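You operate a simulated robot arm through the tools that you are given. There is no shell and no other tool.

You run a simulated robot arm. Do the job below in one go: nothing can be reset, and whatever is moved stays where it is left.

Task
Fit the board that the blue card names, plug it in and test.
Fine: push in the blue and yellow plugs, switch on and leave it on; the test has to pass; plug nothing in under power; boards rest only in slots or on the mat.
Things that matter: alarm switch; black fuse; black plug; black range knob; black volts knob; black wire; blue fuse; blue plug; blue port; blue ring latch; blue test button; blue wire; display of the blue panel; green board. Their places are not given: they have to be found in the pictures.

Only the result counts: the job must be done as asked and must still hold three seconds after the hand-in. Knocking over, shifting, dropping, spilling or breaking anything else fails it.

Robot
A 7-joint arm with a two-finger parallel gripper, fixed in place. Base frame: the origin is at the foot of the arm, x ahead of it, y to its left, z up; the work surface is at about z = 765. Readings come in mm, degrees, newtons and seconds.
Its first joint turns from -166.0 to 166.0 degrees. Payload 4.4 kg.
Tool frame: the origin (TCP) lies between the finger pads and is the grasp point; the fingertips stand 23 mm ahead of it; z points along the fingers, y is the line along which they close. Largest opening 94 mm; finger width 38, thickness 10; the body of the gripper, 54 by 96 mm, starts 39 mm behind the TCP.
Orientation is that of the tool frame in the base frame, as a unit quaternion [w, x, y, z]. With the fingers straight down and closing along the base's y, the tool's x points along the base's -x, its y along +y and its z along -z.

Tools
- The arm moves only by the tool drive_tool. Its argument "commands" is a list that holds one entry, the list of rows, each a list of 7 numbers: the shift along the base's x, y, z in mm, then the turn, a rotation vector about the base's x, y, z in degrees, then the gripper command, from -1 (fully open) to 1 (shut), values between in proportion. In form: [[[dx, dy, dz, ax, ay, az, claw], ...]]. A call has 1 to 20 rows; each row is the pose to reach, as a shift and turn from the pose commanded when the call began. Each row takes 0.2 s and may step no farther than 50 mm and 8.6 degrees from the row before; otherwise, or with a gripper value out of range, the whole call is refused. Where a pose cannot be reached the arm comes as near as it can. A force on the tool above 90 N (or 10 N above the force at the start of the call, whichever is more), or a blocked arm, ends the call early, and 0.2 s more pass. Each finger travels about 72 mm/s and halts on what it meets, pressing with about 20 N; the grip force reading is that of the motor and also rises with nothing between the fingers. The clock runs only during rows and for 0.2 s after the last one: add rows that repeat a pose to give the fingers time. The reply holds the time, the measured pose of the TCP, the force on the tool along the base axes, the opening and the grip force, in the units named above and with some noise, with the torque about the TCP (base axes, N m) and any sound that the robot's microphone picked up.
- Cameras (640 x 400 px; columns grow to the right, rows downward): "scene" is fixed at [208.7, 654.3, 1355.4]; the picture's right is [-0.53, -0.85, 0.00], its down [-0.62, 0.39, -0.68] and it looks along [0.58, -0.36, -0.73] (base axes); focal length 214 px, centre (320, 200). "wrist" rides on the gripper at [86, 16, -75] in the tool frame; the picture's right is [-0.18, 0.98, 0.00], its down [-0.58, -0.11, -0.81] and it looks along [-0.79, -0.15, 0.59] (tool axes); focal length 243 px, centre (320, 200).
- camera(camera): a new picture of that camera. The clock stands still meanwhile.
- locate(camera, pixels): for up to 12 pixels [column, row] of the newest picture of that camera ("zoom" is the newest enlarged one), the place [x, y, z] in the base frame of the surface seen there, good to about 2 mm, but the place of the scene camera against the robot may be out by one fixed shift of up to 18 mm in any direction. The clock stands still meanwhile.
- inspect(camera, box): a new picture of the part [left, top, right, bottom] of that camera's present view, enlarged. The clock stands still meanwhile.
- job_done(): hands the job in; it is judged then, once.

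Leave the gripper open and the arm clear of the work at the hand-in unless told otherwise.

The tools are called after "Call:" as a command line: name --argument value ..., lists and objects as JSON in quotes. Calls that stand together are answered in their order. drive_tool: Moves the arm, as the interface text tells. Its arguments: {"type":"object","properties":{"commands":{"type":"array"}},"required":["commands"]} The other tools are called the same way: camera (camera) takes a picture; locate (camera, pixels) gives the place of the surface under pixels of a picture; inspect (camera, box) takes an enlarged picture of a part of a camera's view; job_done () hands the job in.

At the start:

```text
clock: 0.0
tcp_pos: [609.6, 581.7, 1188.5]
orientation: [0.0, 0.0, 1.0, 0.0]
ft_force: [0.1, 0.0, -0.2]
torque: [0.02, -0.02, -0.01]
gripper_width: 94.3
gripper_force: 0.0
```

scene: 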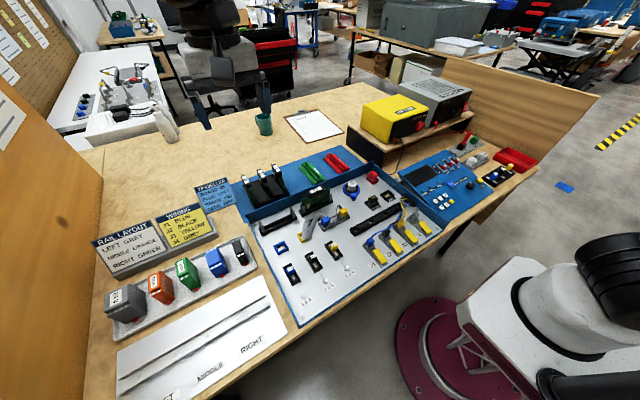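
wrist: 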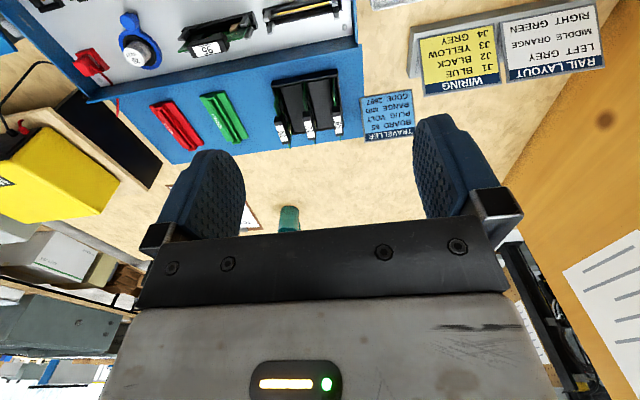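

I start by looking closer at the scene: the cards, the panel in the middle, and the blue panel to the right.

Call:
inspect --camera "scene" --box '[180, 140, 340, 240]'

Call:
inspect --camera "scene" --box '[250, 170, 450, 295]'

Call:
inspect --camera "scene" --box '[390, 120, 550, 220]'

Call:
inspect --camera "wrist" --box '[240, 60, 430, 180]'

```text
4.00 times, centred on (260, 190) of scene
```

zoom: 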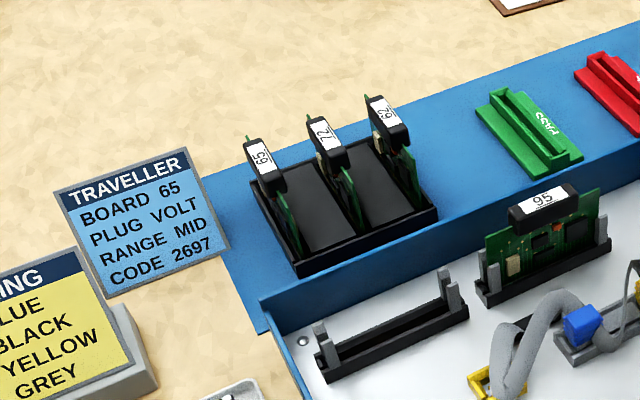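

```text
3.20 times, centred on (350, 232) of scene
```

zoom: 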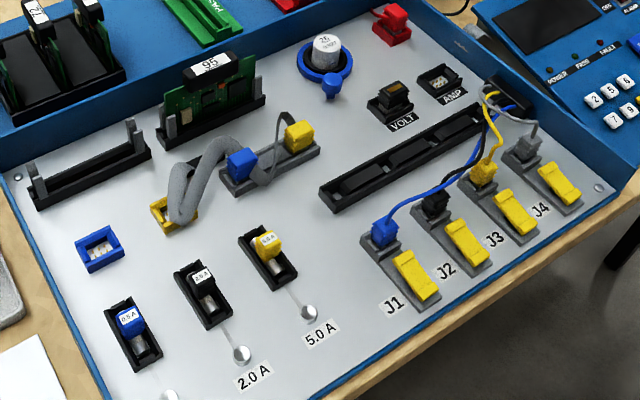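

```text
4.00 times, centred on (470, 170) of scene
```

zoom: 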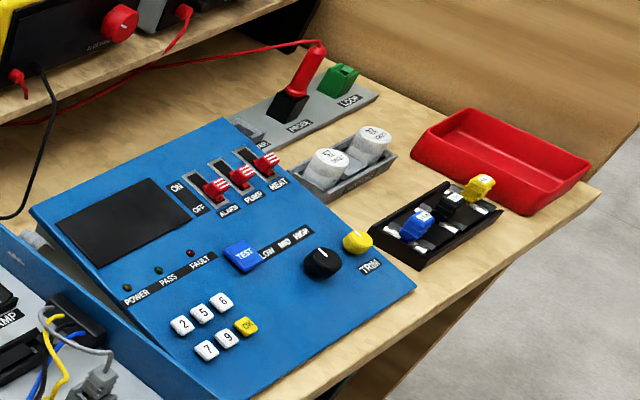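

```text
3.33 times, centred on (335, 120) of wrist
```

zoom: 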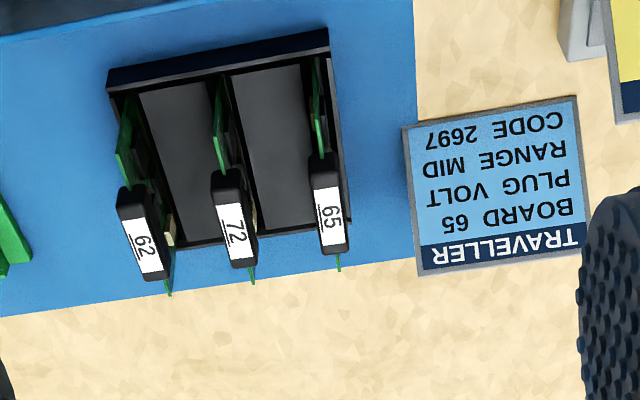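

The blue card reads board 65. I need rough places of the main items, so I locate several pixels of the scene picture: rack boards, empty slot, board 95, ports, plugs, fuses, the red part, TEST button.

Call:
locate --camera "scene" --pixels '[[245, 179], [314, 191], [290, 216], [281, 247], [303, 238], [325, 222], [343, 212], [351, 187], [372, 176], [450, 183], [292, 270], [372, 240]]'

Call:
inspect --camera "scene" --box '[260, 180, 360, 242]'

Call:
inspect --camera "scene" --box '[330, 160, 430, 222]'

Call:
inspect --camera "scene" --box '[260, 240, 360, 302]'

Call:
inspect --camera "scene" --box '[80, 200, 300, 338]'

```text
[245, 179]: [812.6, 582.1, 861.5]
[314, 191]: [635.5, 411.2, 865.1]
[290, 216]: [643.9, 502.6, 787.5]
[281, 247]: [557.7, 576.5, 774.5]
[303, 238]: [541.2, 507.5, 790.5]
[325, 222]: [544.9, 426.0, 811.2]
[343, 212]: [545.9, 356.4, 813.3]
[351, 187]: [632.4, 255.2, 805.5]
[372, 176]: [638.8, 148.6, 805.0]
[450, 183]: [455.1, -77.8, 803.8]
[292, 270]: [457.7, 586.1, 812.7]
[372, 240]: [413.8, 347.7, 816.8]
```

```text
6.40 times, centred on (310, 211) of scene
```

zoom: 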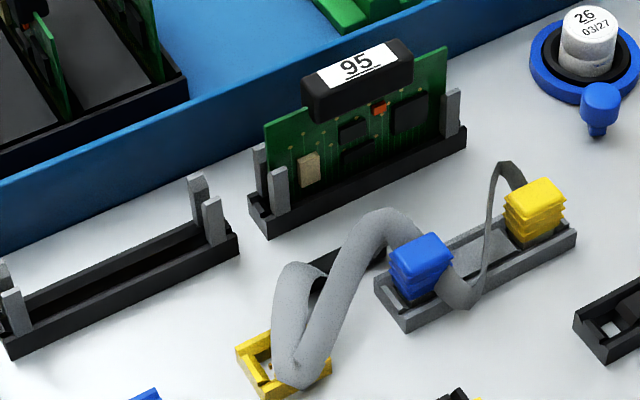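

```text
6.40 times, centred on (380, 191) of scene
```

zoom: 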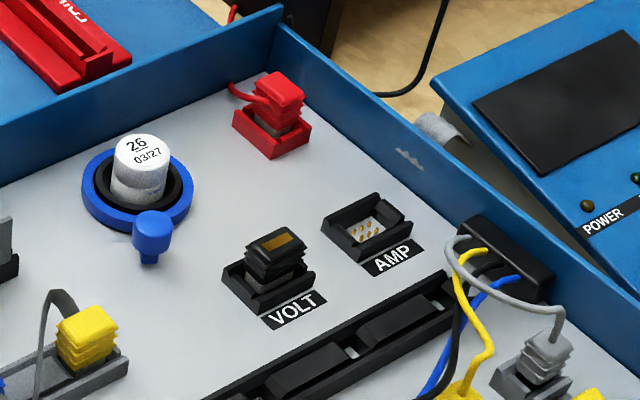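

```text
6.40 times, centred on (310, 271) of scene
```

zoom: 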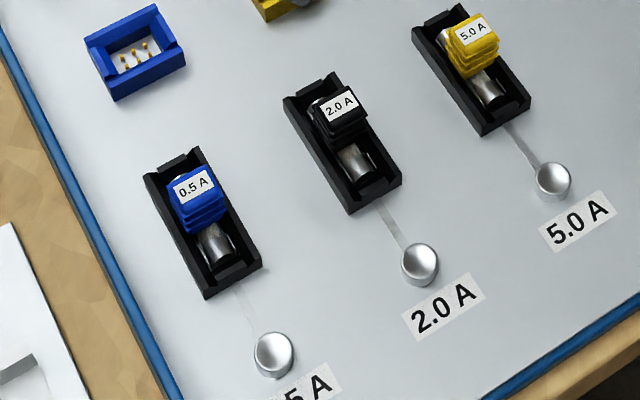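

```text
2.90 times, centred on (190, 269) of scene
```

zoom: 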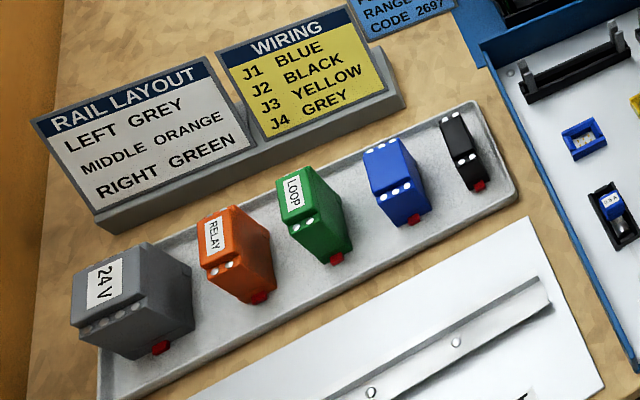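

The panel shows an empty slot (zoom around scene (281,235)), board 95 in the second slot, a blue and a yellow ribbon plug parked in a grey holder, and a blue port and a yellow port. I move the arm over the panel with the camera tilted down for a better view.

Call:
drive_tool --commands '[[[-20, -25, -10, 0, 4, 0, -1], [-40, -50, -20, 0, 8, 0, -1], [-60, -75, -35, 0, 12, 0, -1], [-80, -100, -50, 0, 16, 0, -1], [-100, -125, -65, 0, 20, 0, -1], [-120, -150, -80, 0, 24, 0, -1], [-140, -175, -95, 0, 28, 0, -1], [-160, -190, -110, 0, 30, 0, -1], [-180, -190, -130, 0, 30, 0, -1]]]'

Call:
camera --camera "wrist"

Call:
camera --camera "scene"

```text
clock: 2.0
tcp_pos: [428.3, 393.3, 1058.1]
orientation: [-0.259, 0.0, 0.966, 0.0]
ft_force: [-0.6, -0.1, -0.1]
torque: [-0.01, 0.0, 0.03]
gripper_width: 94.0
gripper_force: 0.0
```

```text
taken
```

wrist: 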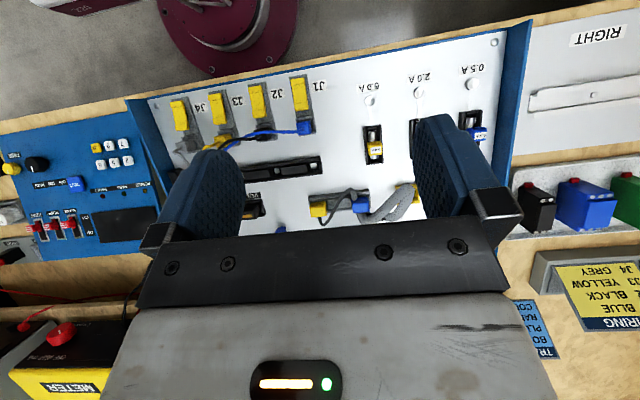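

```text
taken
```

scene: 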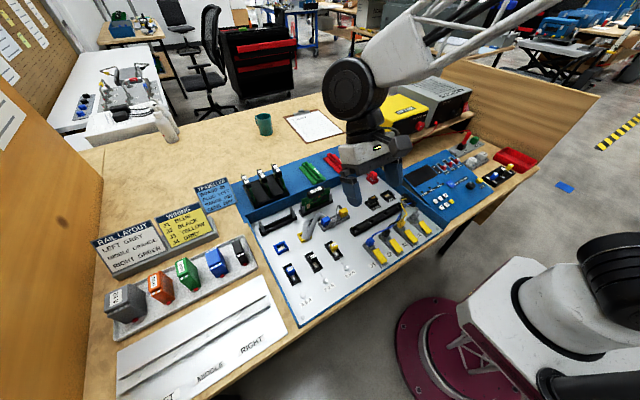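

The wrist view shows the blue panel at the left (0-160, 120-270) and the fuses at top. I enlarge these parts.

Call:
inspect --camera "wrist" --box '[0, 120, 170, 270]'

Call:
inspect --camera "wrist" --box '[240, 130, 440, 240]'

Call:
inspect --camera "wrist" --box '[330, 50, 520, 170]'

```text
2.67 times, centred on (85, 195) of wrist
```

zoom: 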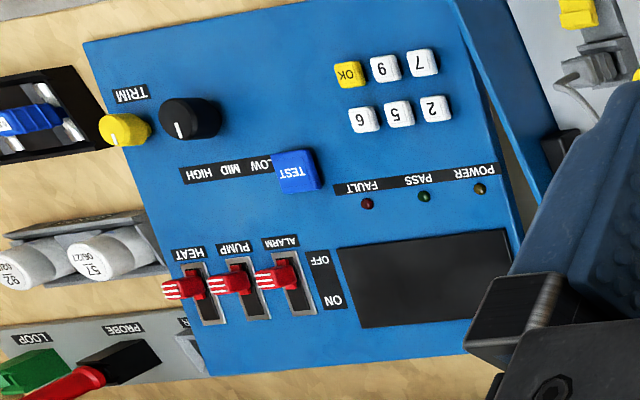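

```text
3.20 times, centred on (340, 185) of wrist
```

zoom: 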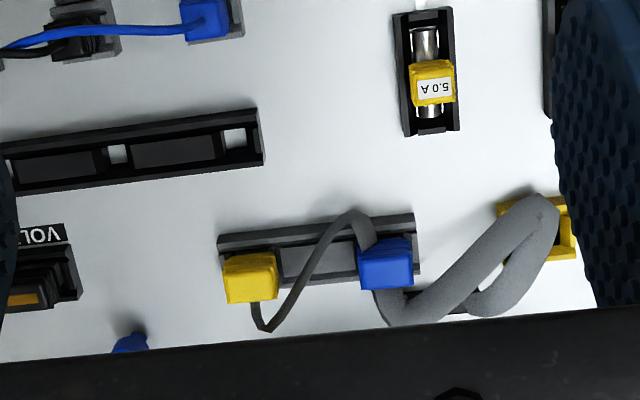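

```text
3.33 times, centred on (425, 110) of wrist
```

zoom: 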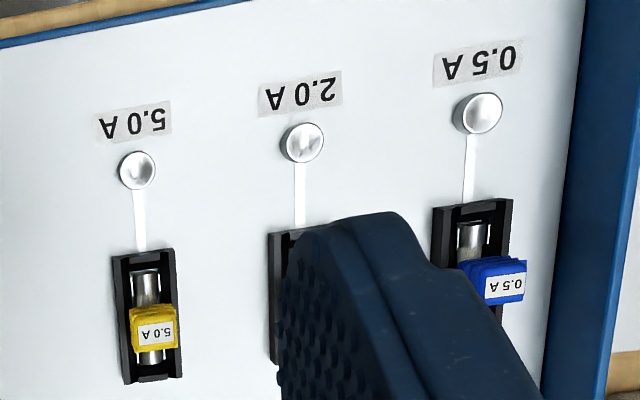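

I need to know where the shelf with the meters stands before moving close to the far corner, so I locate some pixels in the scene picture.

Call:
locate --camera "scene" --pixels '[[420, 120], [395, 105], [438, 88], [470, 92], [360, 130], [470, 115], [460, 145], [462, 155], [480, 190], [420, 170], [437, 185], [515, 160]]'

Call:
locate --camera "wrist" --pixels '[[80, 186], [74, 214], [60, 220], [49, 224], [36, 164], [12, 168], [117, 143], [372, 148], [473, 130], [320, 210], [359, 203], [62, 333]]'

```text
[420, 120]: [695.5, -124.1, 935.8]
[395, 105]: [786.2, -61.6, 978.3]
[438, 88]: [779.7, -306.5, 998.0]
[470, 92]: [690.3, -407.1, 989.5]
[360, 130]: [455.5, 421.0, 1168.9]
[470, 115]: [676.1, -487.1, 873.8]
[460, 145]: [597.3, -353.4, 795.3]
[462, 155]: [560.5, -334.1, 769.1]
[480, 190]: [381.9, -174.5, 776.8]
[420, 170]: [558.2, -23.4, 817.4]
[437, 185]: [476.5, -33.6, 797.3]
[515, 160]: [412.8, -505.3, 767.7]
```

```text
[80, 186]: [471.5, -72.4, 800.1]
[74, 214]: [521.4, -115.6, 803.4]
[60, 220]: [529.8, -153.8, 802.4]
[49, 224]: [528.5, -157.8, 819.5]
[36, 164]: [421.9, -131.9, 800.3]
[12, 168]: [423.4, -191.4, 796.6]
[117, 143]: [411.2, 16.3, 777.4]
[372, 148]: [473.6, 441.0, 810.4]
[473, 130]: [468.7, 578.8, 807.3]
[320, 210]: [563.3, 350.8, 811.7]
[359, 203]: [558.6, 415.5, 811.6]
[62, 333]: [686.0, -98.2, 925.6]
```

I move the camera over the red part at the panel's corner, around (650,140), staying above z 950.

Call:
drive_tool --commands '[[[30, -30, -10, 0, 0, 0, -1], [60, -60, -20, 0, 0, 0, -1], [90, -90, -30, 0, 0, 0, -1], [120, -120, -40, 0, 0, 0, -1], [150, -150, -50, 0, 0, 0, -1], [180, -180, -60, 0, 0, 0, -1], [195, -210, -70, 0, 0, 0, -1]]]'

Call:
camera --camera "wrist"

```text
clock: 3.6
tcp_pos: [625.7, 180.9, 986.3]
orientation: [-0.26, 0.0, 0.966, 0.0]
ft_force: [-0.4, -0.3, 0.2]
torque: [-0.01, -0.01, -0.01]
gripper_width: 93.9
gripper_force: 0.1
```

```text
taken
```

wrist: 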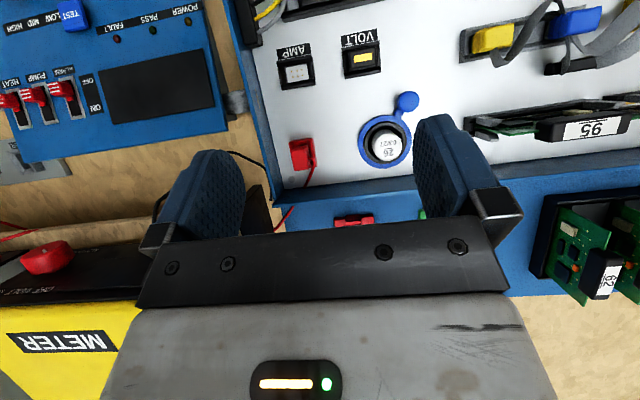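

Call:
inspect --camera "wrist" --box '[240, 20, 440, 220]'

Call:
inspect --camera "wrist" --box '[0, 0, 240, 150]'

Call:
inspect --camera "wrist" --box '[440, 0, 640, 160]'

Call:
inspect --camera "wrist" --box '[0, 200, 160, 370]'

```text
2.00 times, centred on (340, 120) of wrist
```

zoom: 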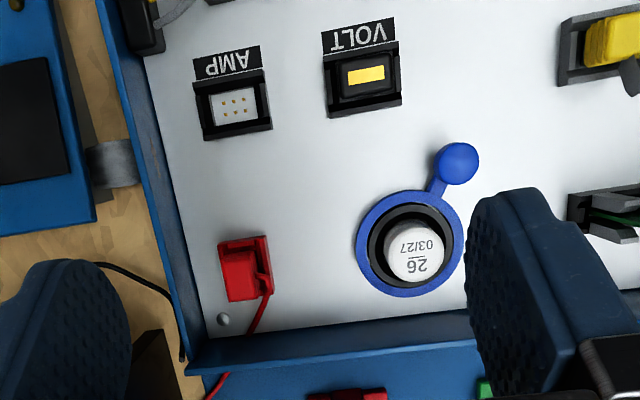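

```text
2.67 times, centred on (120, 75) of wrist
```

zoom: 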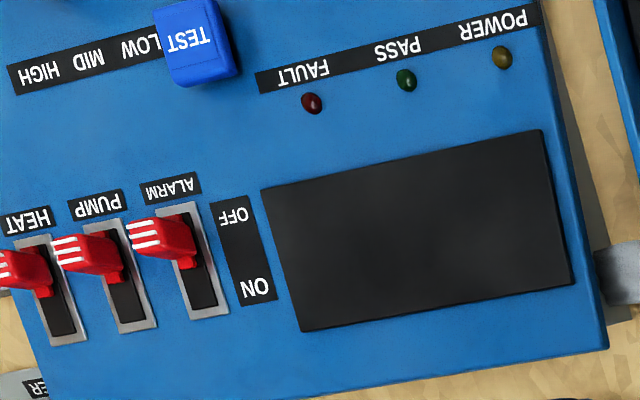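

```text
2.50 times, centred on (540, 80) of wrist
```

zoom: 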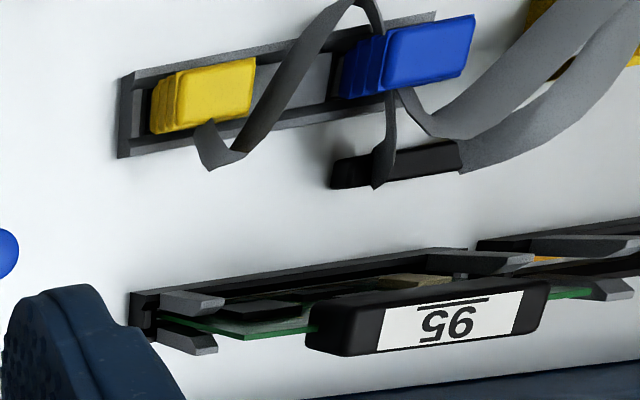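

```text
2.35 times, centred on (80, 285) of wrist
```

zoom: 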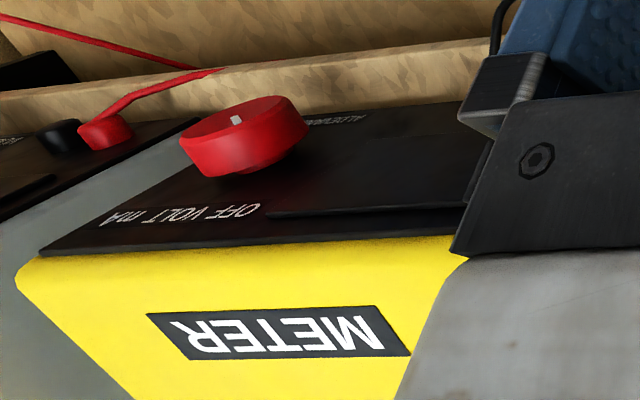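

I look at the shelf devices and the other items on the right in the scene picture.

Call:
inspect --camera "scene" --box '[340, 70, 480, 160]'

Call:
inspect --camera "scene" --box '[440, 120, 550, 200]'

Call:
inspect --camera "scene" --box '[240, 90, 360, 170]'

```text
4.44 times, centred on (410, 115) of scene
```

zoom: 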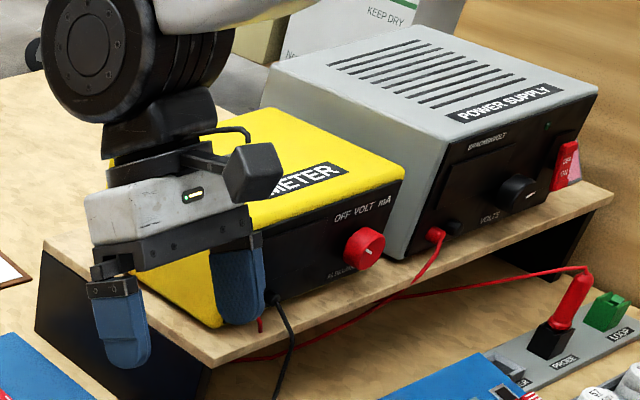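

```text
5.00 times, centred on (495, 160) of scene
```

zoom: 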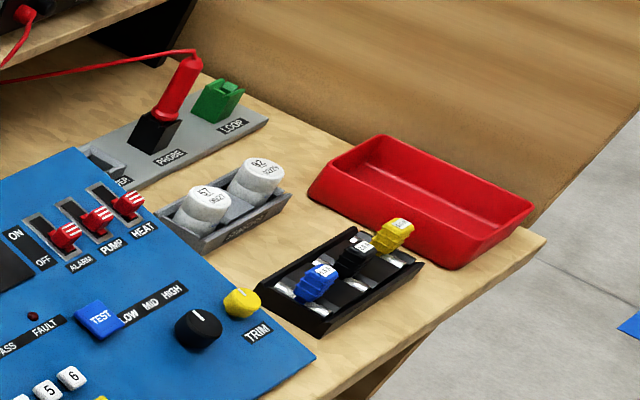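

```text
5.00 times, centred on (300, 130) of scene
```

zoom: 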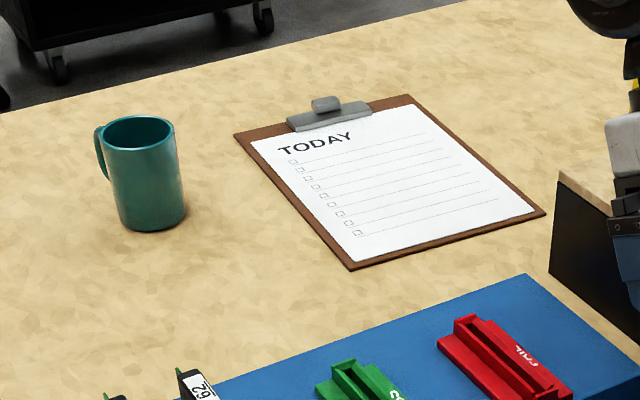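

The power supply on the shelf has a red rocker at its right front (scene about (464,107)); that is the likely power switch. Now I view the two slots from above, so I move to around (600,470).

Call:
drive_tool --commands '[[[0, 45, 5, 0, 0, 0, -1], [0, 90, 10, 0, 0, 0, -1], [0, 135, 15, 0, 0, 0, -1], [0, 180, 15, 0, 0, 0, -1], [0, 225, 15, 0, 0, 0, -1], [0, 265, 15, 0, 0, 0, -1], [10, 290, 10, 0, 0, 0, -1]]]'

Call:
camera --camera "wrist"

```text
clock: 5.2
tcp_pos: [634.0, 472.9, 997.8]
orientation: [-0.259, 0.001, 0.966, 0.0]
ft_force: [-0.1, -0.1, -0.4]
torque: [-0.03, 0.04, 0.03]
gripper_width: 94.1
gripper_force: 0.1
```

```text
taken
```

wrist: 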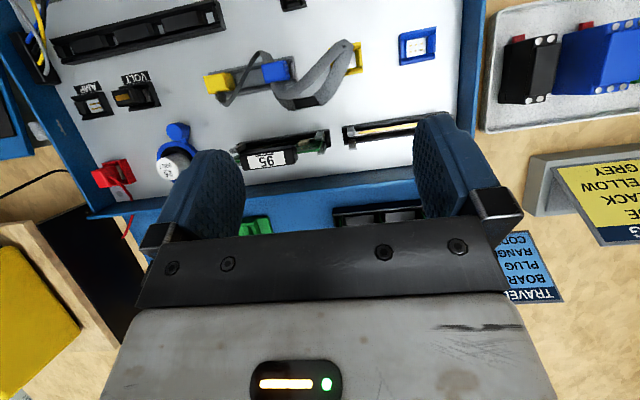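

Call:
inspect --camera "wrist" --box '[190, 20, 450, 180]'

Call:
locate --camera "wrist" --pixels '[[346, 132], [416, 128], [380, 130], [265, 158], [328, 136], [235, 152], [218, 83], [277, 72], [355, 57], [418, 46], [170, 163], [115, 175]]'

```text
2.46 times, centred on (320, 100) of wrist
```

zoom: 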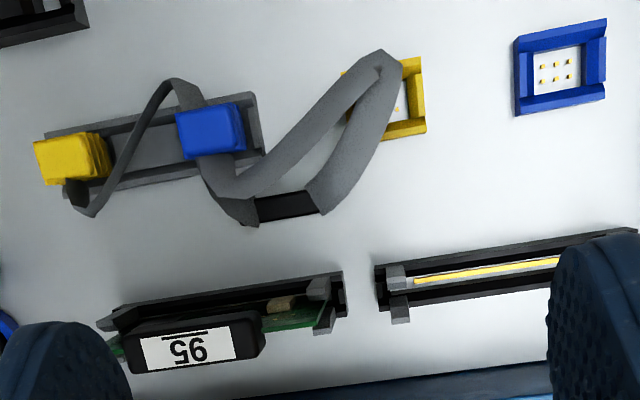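

```text
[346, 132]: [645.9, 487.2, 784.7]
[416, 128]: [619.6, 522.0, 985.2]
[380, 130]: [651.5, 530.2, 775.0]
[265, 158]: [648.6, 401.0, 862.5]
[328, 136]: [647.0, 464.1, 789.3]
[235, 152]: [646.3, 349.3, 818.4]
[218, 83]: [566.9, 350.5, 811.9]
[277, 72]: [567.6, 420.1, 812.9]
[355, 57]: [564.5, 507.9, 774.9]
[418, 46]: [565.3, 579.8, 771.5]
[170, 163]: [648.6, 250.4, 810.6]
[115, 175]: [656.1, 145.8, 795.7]
```

The empty slot lies at x about 648, y from about 481 up, with gold contacts inside; the blue port (565,580) and the yellow port (565,508) lie before it. Now I go to look at the rack of boards with the tool upright.

Call:
drive_tool --commands '[[[5, 15, 5, 0, -4, 0, -1], [10, 30, 10, 0, -8, 0, -1], [15, 45, 15, 0, -12, 0, -1], [20, 60, 15, 0, -16, 0, -1], [25, 75, 15, 0, -20, 0, -1], [30, 85, 15, 0, -24, 0, -1], [35, 95, 15, 0, -27, 0, -1], [40, 100, 15, 0, -30, 0, -1]]]'

Call:
camera --camera "wrist"

```text
clock: 7.0
tcp_pos: [674.6, 572.4, 1013.5]
orientation: [0.0, 0.0, 1.0, 0.0]
ft_force: [0.2, 0.9, 0.4]
torque: [0.04, 0.02, 0.0]
gripper_width: 94.3
gripper_force: 0.0
```

```text
taken
```

wrist: 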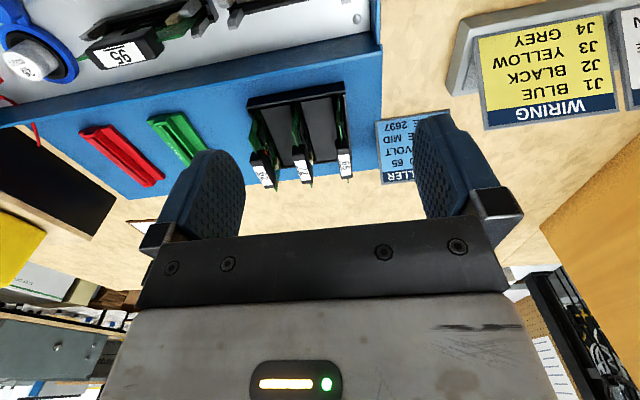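

Call:
inspect --camera "wrist" --box '[230, 70, 390, 200]'

Call:
locate --camera "wrist" --pixels '[[344, 165], [303, 171], [264, 175], [248, 105], [344, 92], [340, 140], [344, 155], [345, 176], [348, 180], [346, 110], [341, 125], [249, 190]]'

```text
3.08 times, centred on (310, 135) of wrist
```

zoom: 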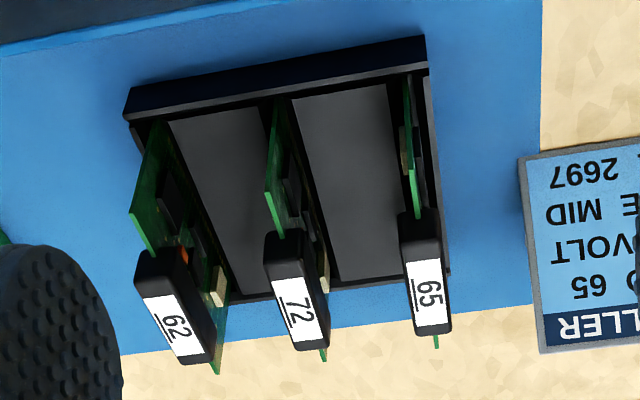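

```text
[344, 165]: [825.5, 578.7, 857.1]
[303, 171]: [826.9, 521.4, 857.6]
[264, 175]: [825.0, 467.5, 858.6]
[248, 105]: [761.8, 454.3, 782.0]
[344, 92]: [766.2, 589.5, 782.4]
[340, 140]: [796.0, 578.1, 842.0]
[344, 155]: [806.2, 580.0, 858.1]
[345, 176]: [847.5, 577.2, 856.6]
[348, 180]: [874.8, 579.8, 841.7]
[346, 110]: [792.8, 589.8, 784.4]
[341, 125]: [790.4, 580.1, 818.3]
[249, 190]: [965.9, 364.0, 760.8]
```

I zoom in on the label of board 65 and on board 95 to compare how they face.

Call:
inspect --camera "wrist" --box '[320, 130, 370, 190]'

Call:
inspect --camera "wrist" --box '[245, 130, 325, 195]'

Call:
inspect --camera "scene" --box '[235, 155, 290, 205]'

Call:
inspect --camera "wrist" --box '[70, 0, 220, 80]'

```text
6.67 times, centred on (345, 160) of wrist
```

zoom: 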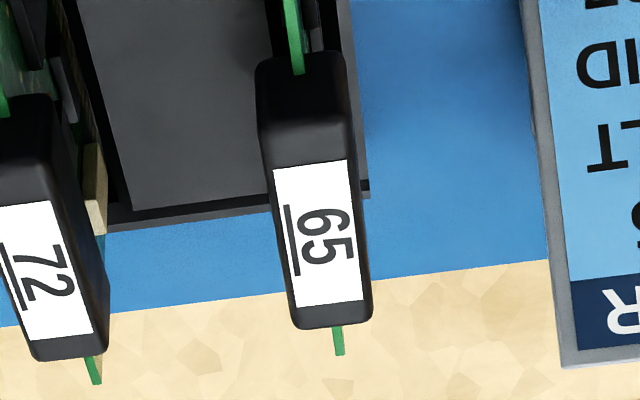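

```text
6.15 times, centred on (285, 162) of wrist
```

zoom: 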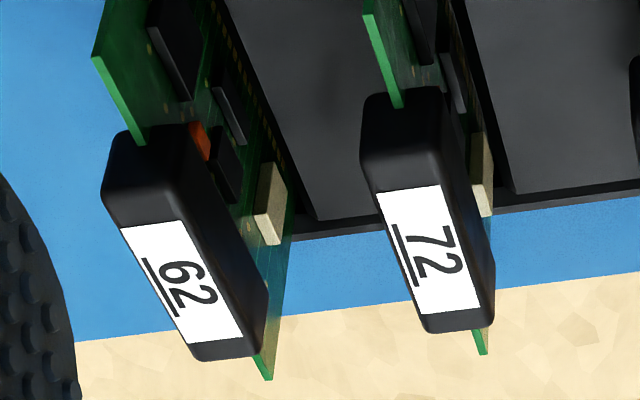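

```text
8.00 times, centred on (262, 180) of scene
```

zoom: 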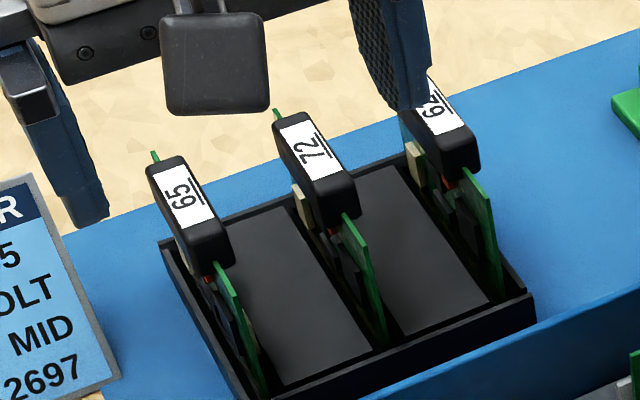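

```text
4.27 times, centred on (145, 40) of wrist
```

zoom: 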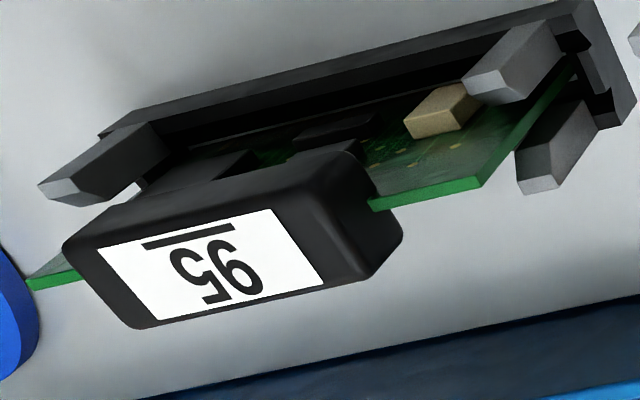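

Board 65 in the rack has its components on the +y side, while board 95 in its slot has them on the robot side. I look at the empty slot closely for a key, so I move the camera above it.

Call:
drive_tool --commands '[[[-5, -5, 0, 0, 4, 0, -1], [-10, -10, 0, 0, 8, 0, -1], [-15, -15, 0, 0, 12, 0, -1], [-20, -20, 0, 0, 16, 0, -1], [-30, -25, 0, 0, 20, 0, -1], [-40, -30, 0, 0, 24, 0, -1], [-50, -30, -5, 0, 27, 0, -1], [-60, -30, -10, 0, 30, 0, -1]]]'

Call:
camera --camera "wrist"

Call:
inspect --camera "wrist" --box '[230, 20, 430, 180]'

```text
clock: 8.8
tcp_pos: [614.1, 541.4, 1003.9]
orientation: [-0.259, 0.0, 0.966, 0.0]
ft_force: [1.2, -0.8, 0.6]
torque: [-0.03, -0.01, 0.01]
gripper_width: 94.3
gripper_force: 0.1
```

```text
taken
```

wrist: 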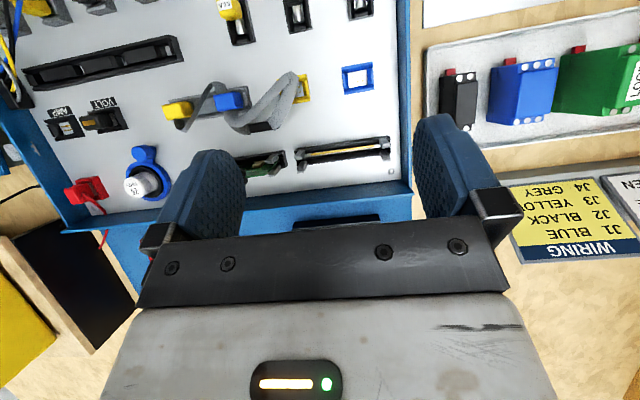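

```text
2.50 times, centred on (330, 100) of wrist
```

zoom: 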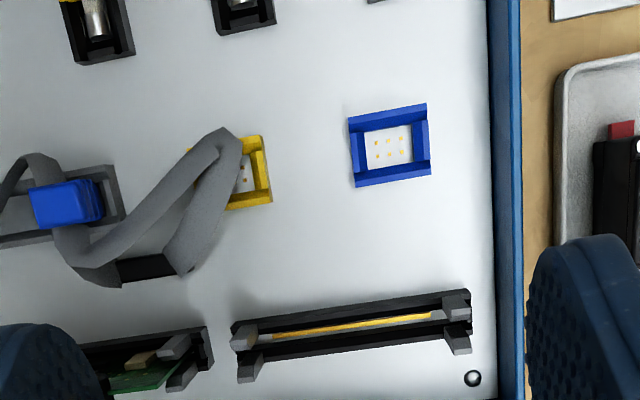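

Call:
inspect --camera "wrist" --box '[290, 125, 400, 185]'

Call:
locate --camera "wrist" --pixels '[[297, 154], [388, 141], [341, 153], [325, 155], [309, 156], [370, 149], [352, 150], [329, 171], [357, 77], [303, 88], [393, 171], [345, 146]]'

```text
5.82 times, centred on (345, 155) of wrist
```

zoom: 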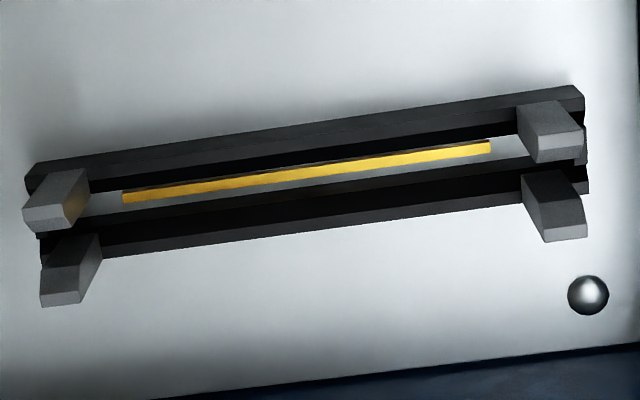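

```text
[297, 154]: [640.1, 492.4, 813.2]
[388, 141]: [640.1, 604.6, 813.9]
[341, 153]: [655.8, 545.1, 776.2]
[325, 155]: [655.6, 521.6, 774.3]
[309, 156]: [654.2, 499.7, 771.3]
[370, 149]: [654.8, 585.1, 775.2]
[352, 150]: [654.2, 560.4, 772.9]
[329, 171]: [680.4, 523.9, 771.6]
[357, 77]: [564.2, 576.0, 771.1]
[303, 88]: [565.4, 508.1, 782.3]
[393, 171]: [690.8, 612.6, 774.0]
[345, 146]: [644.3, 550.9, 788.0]
```

The slot is symmetric: guides at y about 492 and 605, x about 649. Next I go above board 65 with the hand tilted slightly outward (about 15°) for reach, fingers narrowed to about 40 mm so they clear board 72.

Call:
drive_tool --commands '[[[20, 5, 0, 0, -6, 0, -0.5], [40, 10, 0, 0, -12, 0, 0], [60, 15, 0, 0, -18, 0, 0.15], [80, 20, 0, 0, -24, 0, 0.15], [100, 25, -10, 0, -30, 0, 0.15], [120, 30, -20, 0, -35, 0, 0.15], [140, 33, -30, 0, -40, 0, 0.15], [160, 37, -40, 0, -45, 0, 0.15], [175, 37.3, -43.5, 0, -45, 0, 0.15]]]'

Call:
camera --camera "wrist"

Call:
camera --camera "scene"

```text
clock: 10.8
tcp_pos: [789.4, 578.0, 960.1]
orientation: [0.13, 0.001, 0.991, 0.0]
ft_force: [-0.1, 0.9, 0.2]
torque: [0.0, -0.03, 0.0]
gripper_width: 39.8
gripper_force: 0.1
```

```text
taken
```

wrist: 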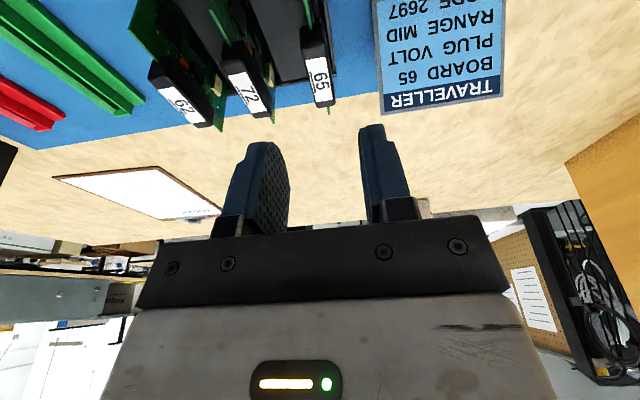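

```text
taken
```

scene: 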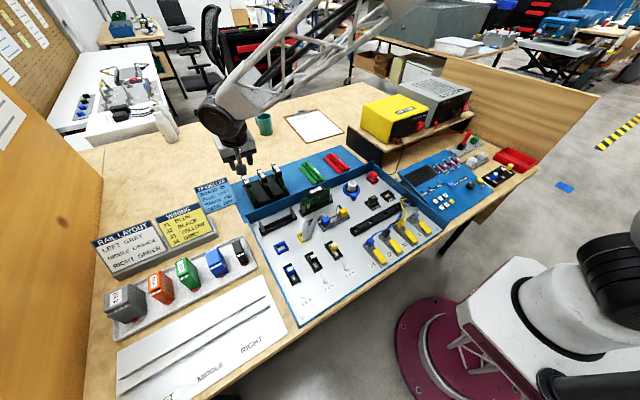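

The arm reached the place. I enlarge board 65 and locate its handle ends and PCB ends.

Call:
inspect --camera "wrist" --box '[280, 0, 370, 130]'

Call:
locate --camera "wrist" --pixels '[[316, 62], [322, 94], [318, 80], [313, 45], [323, 103], [329, 110], [305, 60], [329, 60], [310, 10], [315, 30]]'

```text
3.08 times, centred on (325, 65) of wrist
```

zoom: 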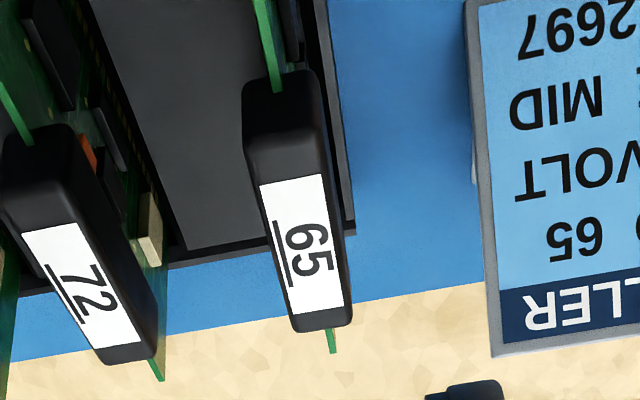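

```text
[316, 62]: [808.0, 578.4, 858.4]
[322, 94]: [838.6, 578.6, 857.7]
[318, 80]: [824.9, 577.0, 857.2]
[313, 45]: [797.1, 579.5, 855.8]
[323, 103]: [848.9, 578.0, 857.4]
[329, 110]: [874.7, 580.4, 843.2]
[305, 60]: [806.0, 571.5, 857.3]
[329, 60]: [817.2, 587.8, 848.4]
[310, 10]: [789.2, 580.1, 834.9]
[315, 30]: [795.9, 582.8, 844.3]
```

The handle spans x 796 to 850, y 570.5 to 586.5, top at z 857.5. I move over its middle (824, 578.5) and descend in steps to z 847, still open at 40 mm.

Call:
drive_tool --commands '[[[17, 0, -10, 0, 0, 0, 0.15], [34, -0.3, -20, 0, 0, 0, 0.15], [34.4, -0.3, -40, 0, 0, 0, 0.15], [34.4, -0.3, -60, 0, 0, 0, 0.15], [34.4, -0.3, -75, 0, 0, 0, 0.15], [34.4, -0.3, -85, 0, 0, 0, 0.15], [34.4, -0.3, -95, 0, 0, 0, 0.15], [34.4, -0.3, -103, 0, 0, 0, 0.15], [34.4, -0.3, -113, 0, 0, 0, 0.15], [34.4, -0.3, -113, 0, 0, 0, 0.15]]]'

Call:
camera --camera "wrist"

```text
clock: 13.0
tcp_pos: [822.3, 579.9, 846.4]
orientation: [0.131, 0.0, 0.991, 0.0]
ft_force: [-0.1, -0.5, 1.0]
torque: [0.01, -0.01, 0.01]
gripper_width: 40.0
gripper_force: 0.1
```

```text
taken
```

wrist: 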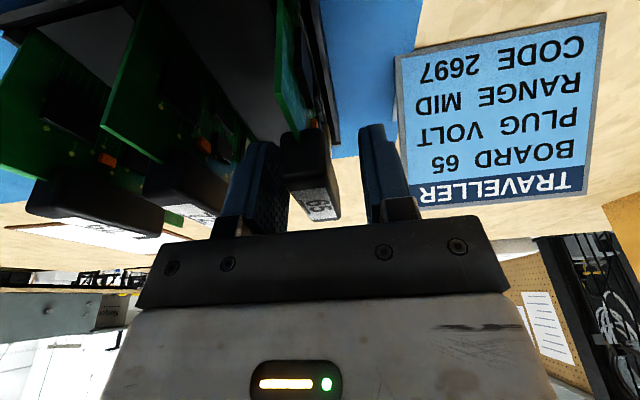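

The fingers straddle the handle of 65 with room to 72. I close the gripper and hold.

Call:
drive_tool --commands '[[[0, 0, 0, 0, 0, 0, 0.4], [0, 0, 0, 0, 0, 0, 0.6], [0, 0, 0, 0, 0, 0, 0.8], [0, 0, 0, 0, 0, 0, 1], [0, 0, 0, 0, 0, 0, 1]]]'

```text
clock: 14.2
tcp_pos: [822.9, 579.6, 847.2]
orientation: [0.13, 0.0, 0.991, 0.0]
ft_force: [-1.1, -3.3, 0.9]
torque: [-0.23, 0.04, 0.03]
gripper_width: 17.6
gripper_force: 19.5
```

Held at 17.6 mm. I lift straight up, slowly first.

Call:
drive_tool --commands '[[[0, 0, 3, 0, 0, 0, 1], [0, 0, 8, 0, 0, 0, 1], [0, 0, 15, 0, 0, 0, 1], [0, 0, 25, 0, 0, 0, 1], [0, 0, 40, 0, 0, 0, 1], [0, 0, 55, 0, 0, 0, 1], [0, 0, 70, 0, 0, 0, 1], [0, 0, 85, 0, 0, 0, 1], [0, 0, 100, 0, 0, 0, 1], [0, 0, 115, 0, 0, 0, 1]]]'

Call:
camera --camera "wrist"

Call:
camera --camera "scene"

Call:
inspect --camera "scene" --box '[190, 110, 300, 200]'

```text
clock: 16.4
tcp_pos: [823.1, 580.7, 961.1]
orientation: [0.131, 0.0, 0.991, 0.0]
ft_force: [0.8, 0.4, -1.2]
torque: [0.02, 0.02, 0.04]
gripper_width: 17.8
gripper_force: 19.5
```

```text
taken
```

wrist: 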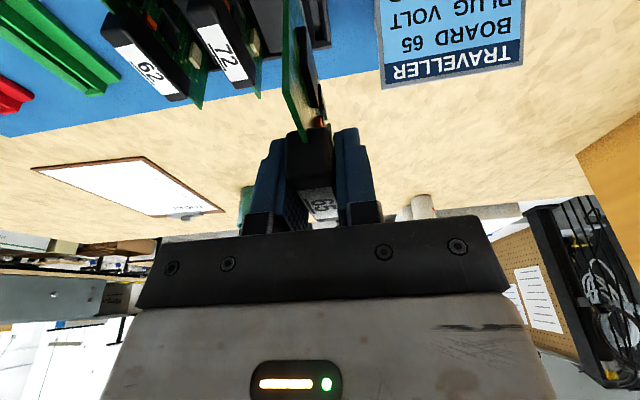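

```text
taken
```

scene: 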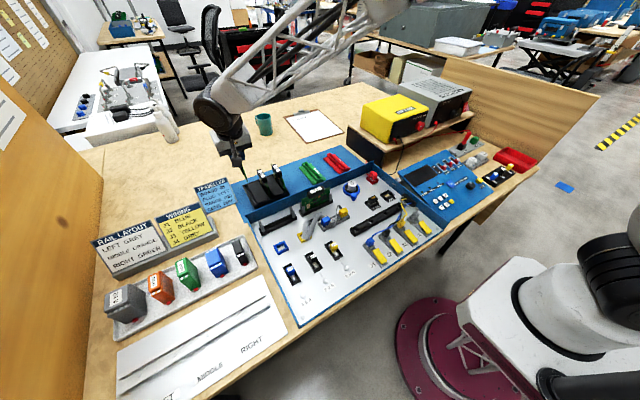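

```text
4.44 times, centred on (245, 155) of scene
```

zoom: 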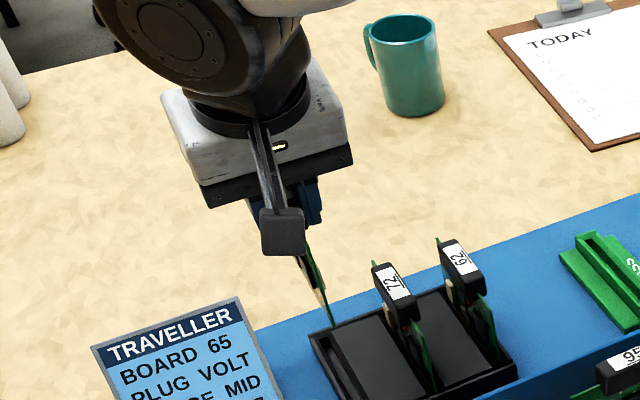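

Board 65 is lifted clear. I move it back toward the panel and turn it +90° about z, so that its components face the robot as on board 95, staying high.

Call:
drive_tool --commands '[[[-12, -3, 8, 0, 0, 8, 1], [-24, -6, 16, 0, 0, 16, 1], [-36, -9, 24, 0, 0, 24, 1], [-48, -12, 30, 0, 0, 32, 1], [-60, -15, 35, 0, 0, 40, 1], [-72, -18, 40, 0, 0, 48, 1], [-84, -21, 45, 0, 0, 56, 1], [-96, -24, 45, 0, 0, 64, 1], [-110, -27, 45, 0, 0, 72, 1], [-125, -29, 45, 0, 0, 80, 1], [-140, -30, 45, 0, 0, 88, 1], [-150, -31, 45, 0, 0, 90, 1], [-150, -31, 45, 0, 0, 90, 1]]]'

Call:
camera --camera "wrist"

Call:
camera --camera "scene"

Call:
inspect --camera "scene" --box '[210, 100, 350, 215]'

```text
clock: 19.2
tcp_pos: [673.4, 547.1, 1006.1]
orientation: [0.092, -0.701, 0.701, 0.092]
ft_force: [0.5, -0.2, 0.1]
torque: [0.0, -0.01, 0.01]
gripper_width: 17.8
gripper_force: 19.6
```

```text
taken
```

wrist: 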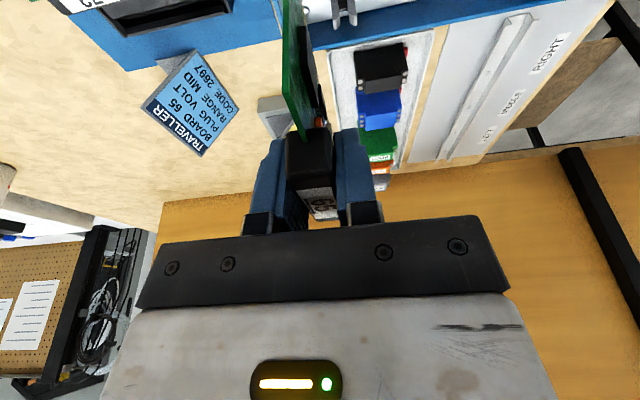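

```text
taken
```

scene: 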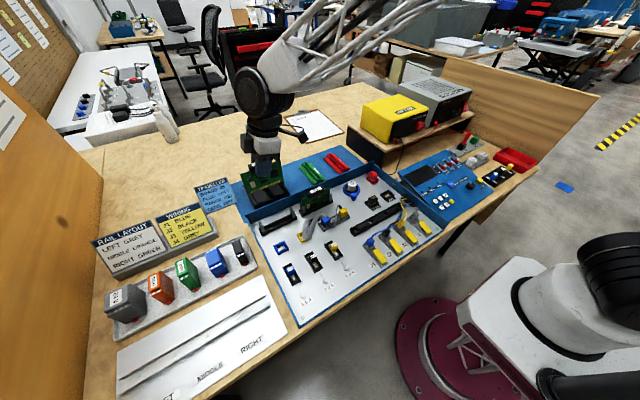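

```text
3.48 times, centred on (280, 158) of scene
```

zoom: 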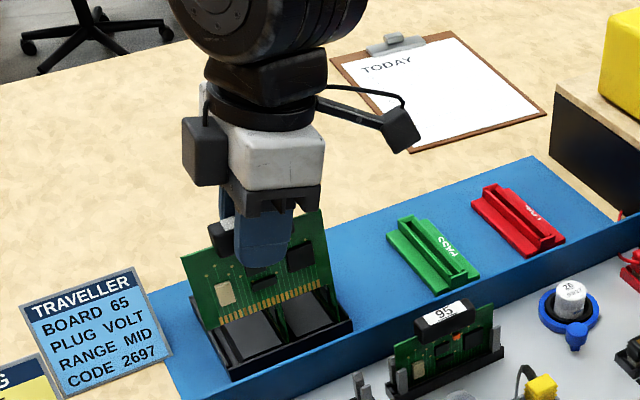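

The components now face the robot as with 95. I zoom in on the lower edge for keying and check the tilt.

Call:
inspect --camera "scene" --box '[240, 150, 295, 190]'

Call:
locate --camera "scene" --pixels '[[245, 195], [281, 183], [233, 175], [277, 163], [262, 189], [257, 180], [271, 175]]'

Call:
inspect --camera "wrist" --box '[250, 0, 400, 230]'

```text
10.00 times, centred on (268, 170) of scene
```

zoom: 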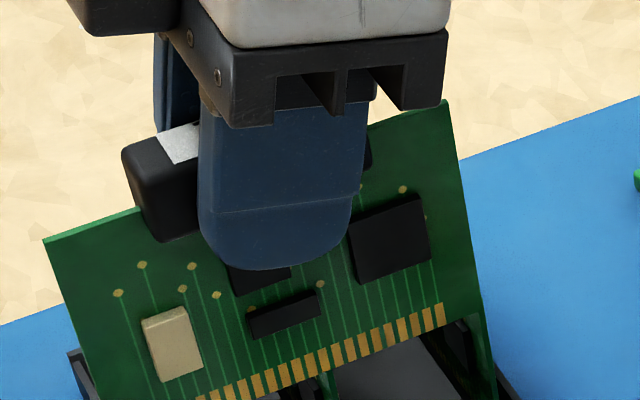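

```text
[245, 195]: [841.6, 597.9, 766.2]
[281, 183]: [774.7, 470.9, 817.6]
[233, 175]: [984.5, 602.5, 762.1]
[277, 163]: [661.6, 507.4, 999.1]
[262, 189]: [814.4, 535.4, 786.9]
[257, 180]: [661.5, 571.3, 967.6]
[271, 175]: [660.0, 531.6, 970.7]
```

```text
1.74 times, centred on (325, 115) of wrist
```

zoom: 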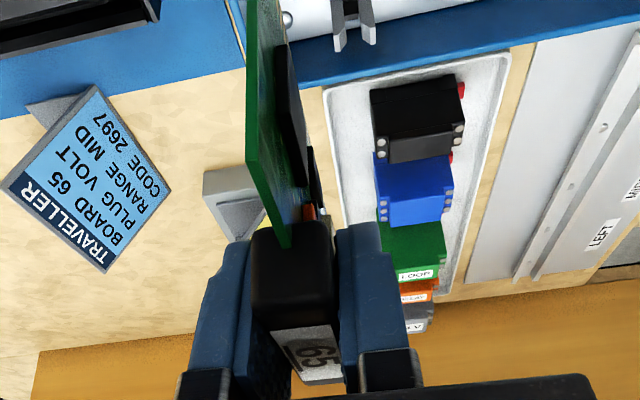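

I measure the held board with the wrist camera: near PCB edge around (304,133) to (286,62) and the handle.

Call:
locate --camera "wrist" --pixels '[[304, 133], [298, 110], [291, 85], [285, 55], [283, 20], [301, 100], [299, 60], [311, 152], [300, 150], [325, 155], [319, 205], [293, 10]]'

```text
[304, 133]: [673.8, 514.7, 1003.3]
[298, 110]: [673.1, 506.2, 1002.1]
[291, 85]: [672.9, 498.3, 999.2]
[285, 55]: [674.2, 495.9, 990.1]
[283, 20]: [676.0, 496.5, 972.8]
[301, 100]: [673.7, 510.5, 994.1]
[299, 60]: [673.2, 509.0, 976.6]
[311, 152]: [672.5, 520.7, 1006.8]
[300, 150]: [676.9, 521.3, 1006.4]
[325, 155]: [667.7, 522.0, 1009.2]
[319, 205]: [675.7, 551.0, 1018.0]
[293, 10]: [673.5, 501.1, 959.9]
```

I find the board's lower edge in the scene picture to know how far it hangs below the tool.

Call:
inspect --camera "scene" --box '[240, 160, 300, 204]'

Call:
locate --camera "scene" --pixels '[[258, 188], [279, 181], [268, 184.5], [250, 190], [245, 178], [283, 178], [240, 174], [284, 166]]'

```text
9.09 times, centred on (270, 182) of scene
```

zoom: 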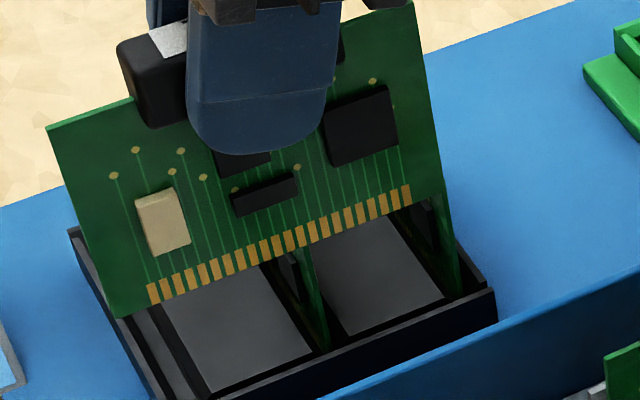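

```text
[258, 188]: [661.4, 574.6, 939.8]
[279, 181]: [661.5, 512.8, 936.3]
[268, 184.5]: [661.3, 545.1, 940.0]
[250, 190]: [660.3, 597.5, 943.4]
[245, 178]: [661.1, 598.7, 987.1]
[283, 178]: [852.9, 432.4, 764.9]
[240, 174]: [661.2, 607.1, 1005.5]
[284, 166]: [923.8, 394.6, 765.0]
```

The board hangs level, lower edge about 77 mm below the TCP. Now I measure the empty slot in the same scene camera (same shift), so I zoom in on it and on board 95.

Call:
inspect --camera "scene" --box '[252, 195, 312, 240]'

Call:
inspect --camera "scene" --box '[295, 178, 345, 220]'

```text
8.89 times, centred on (282, 218) of scene
```

zoom: 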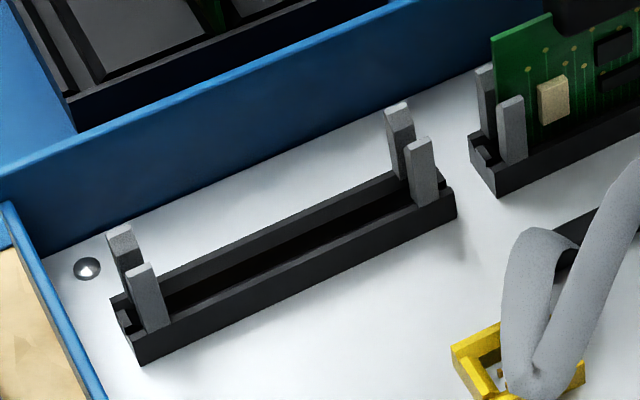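

```text
9.52 times, centred on (320, 199) of scene
```

zoom: 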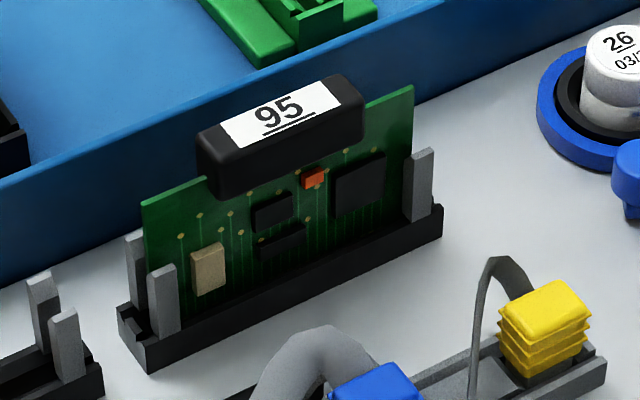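

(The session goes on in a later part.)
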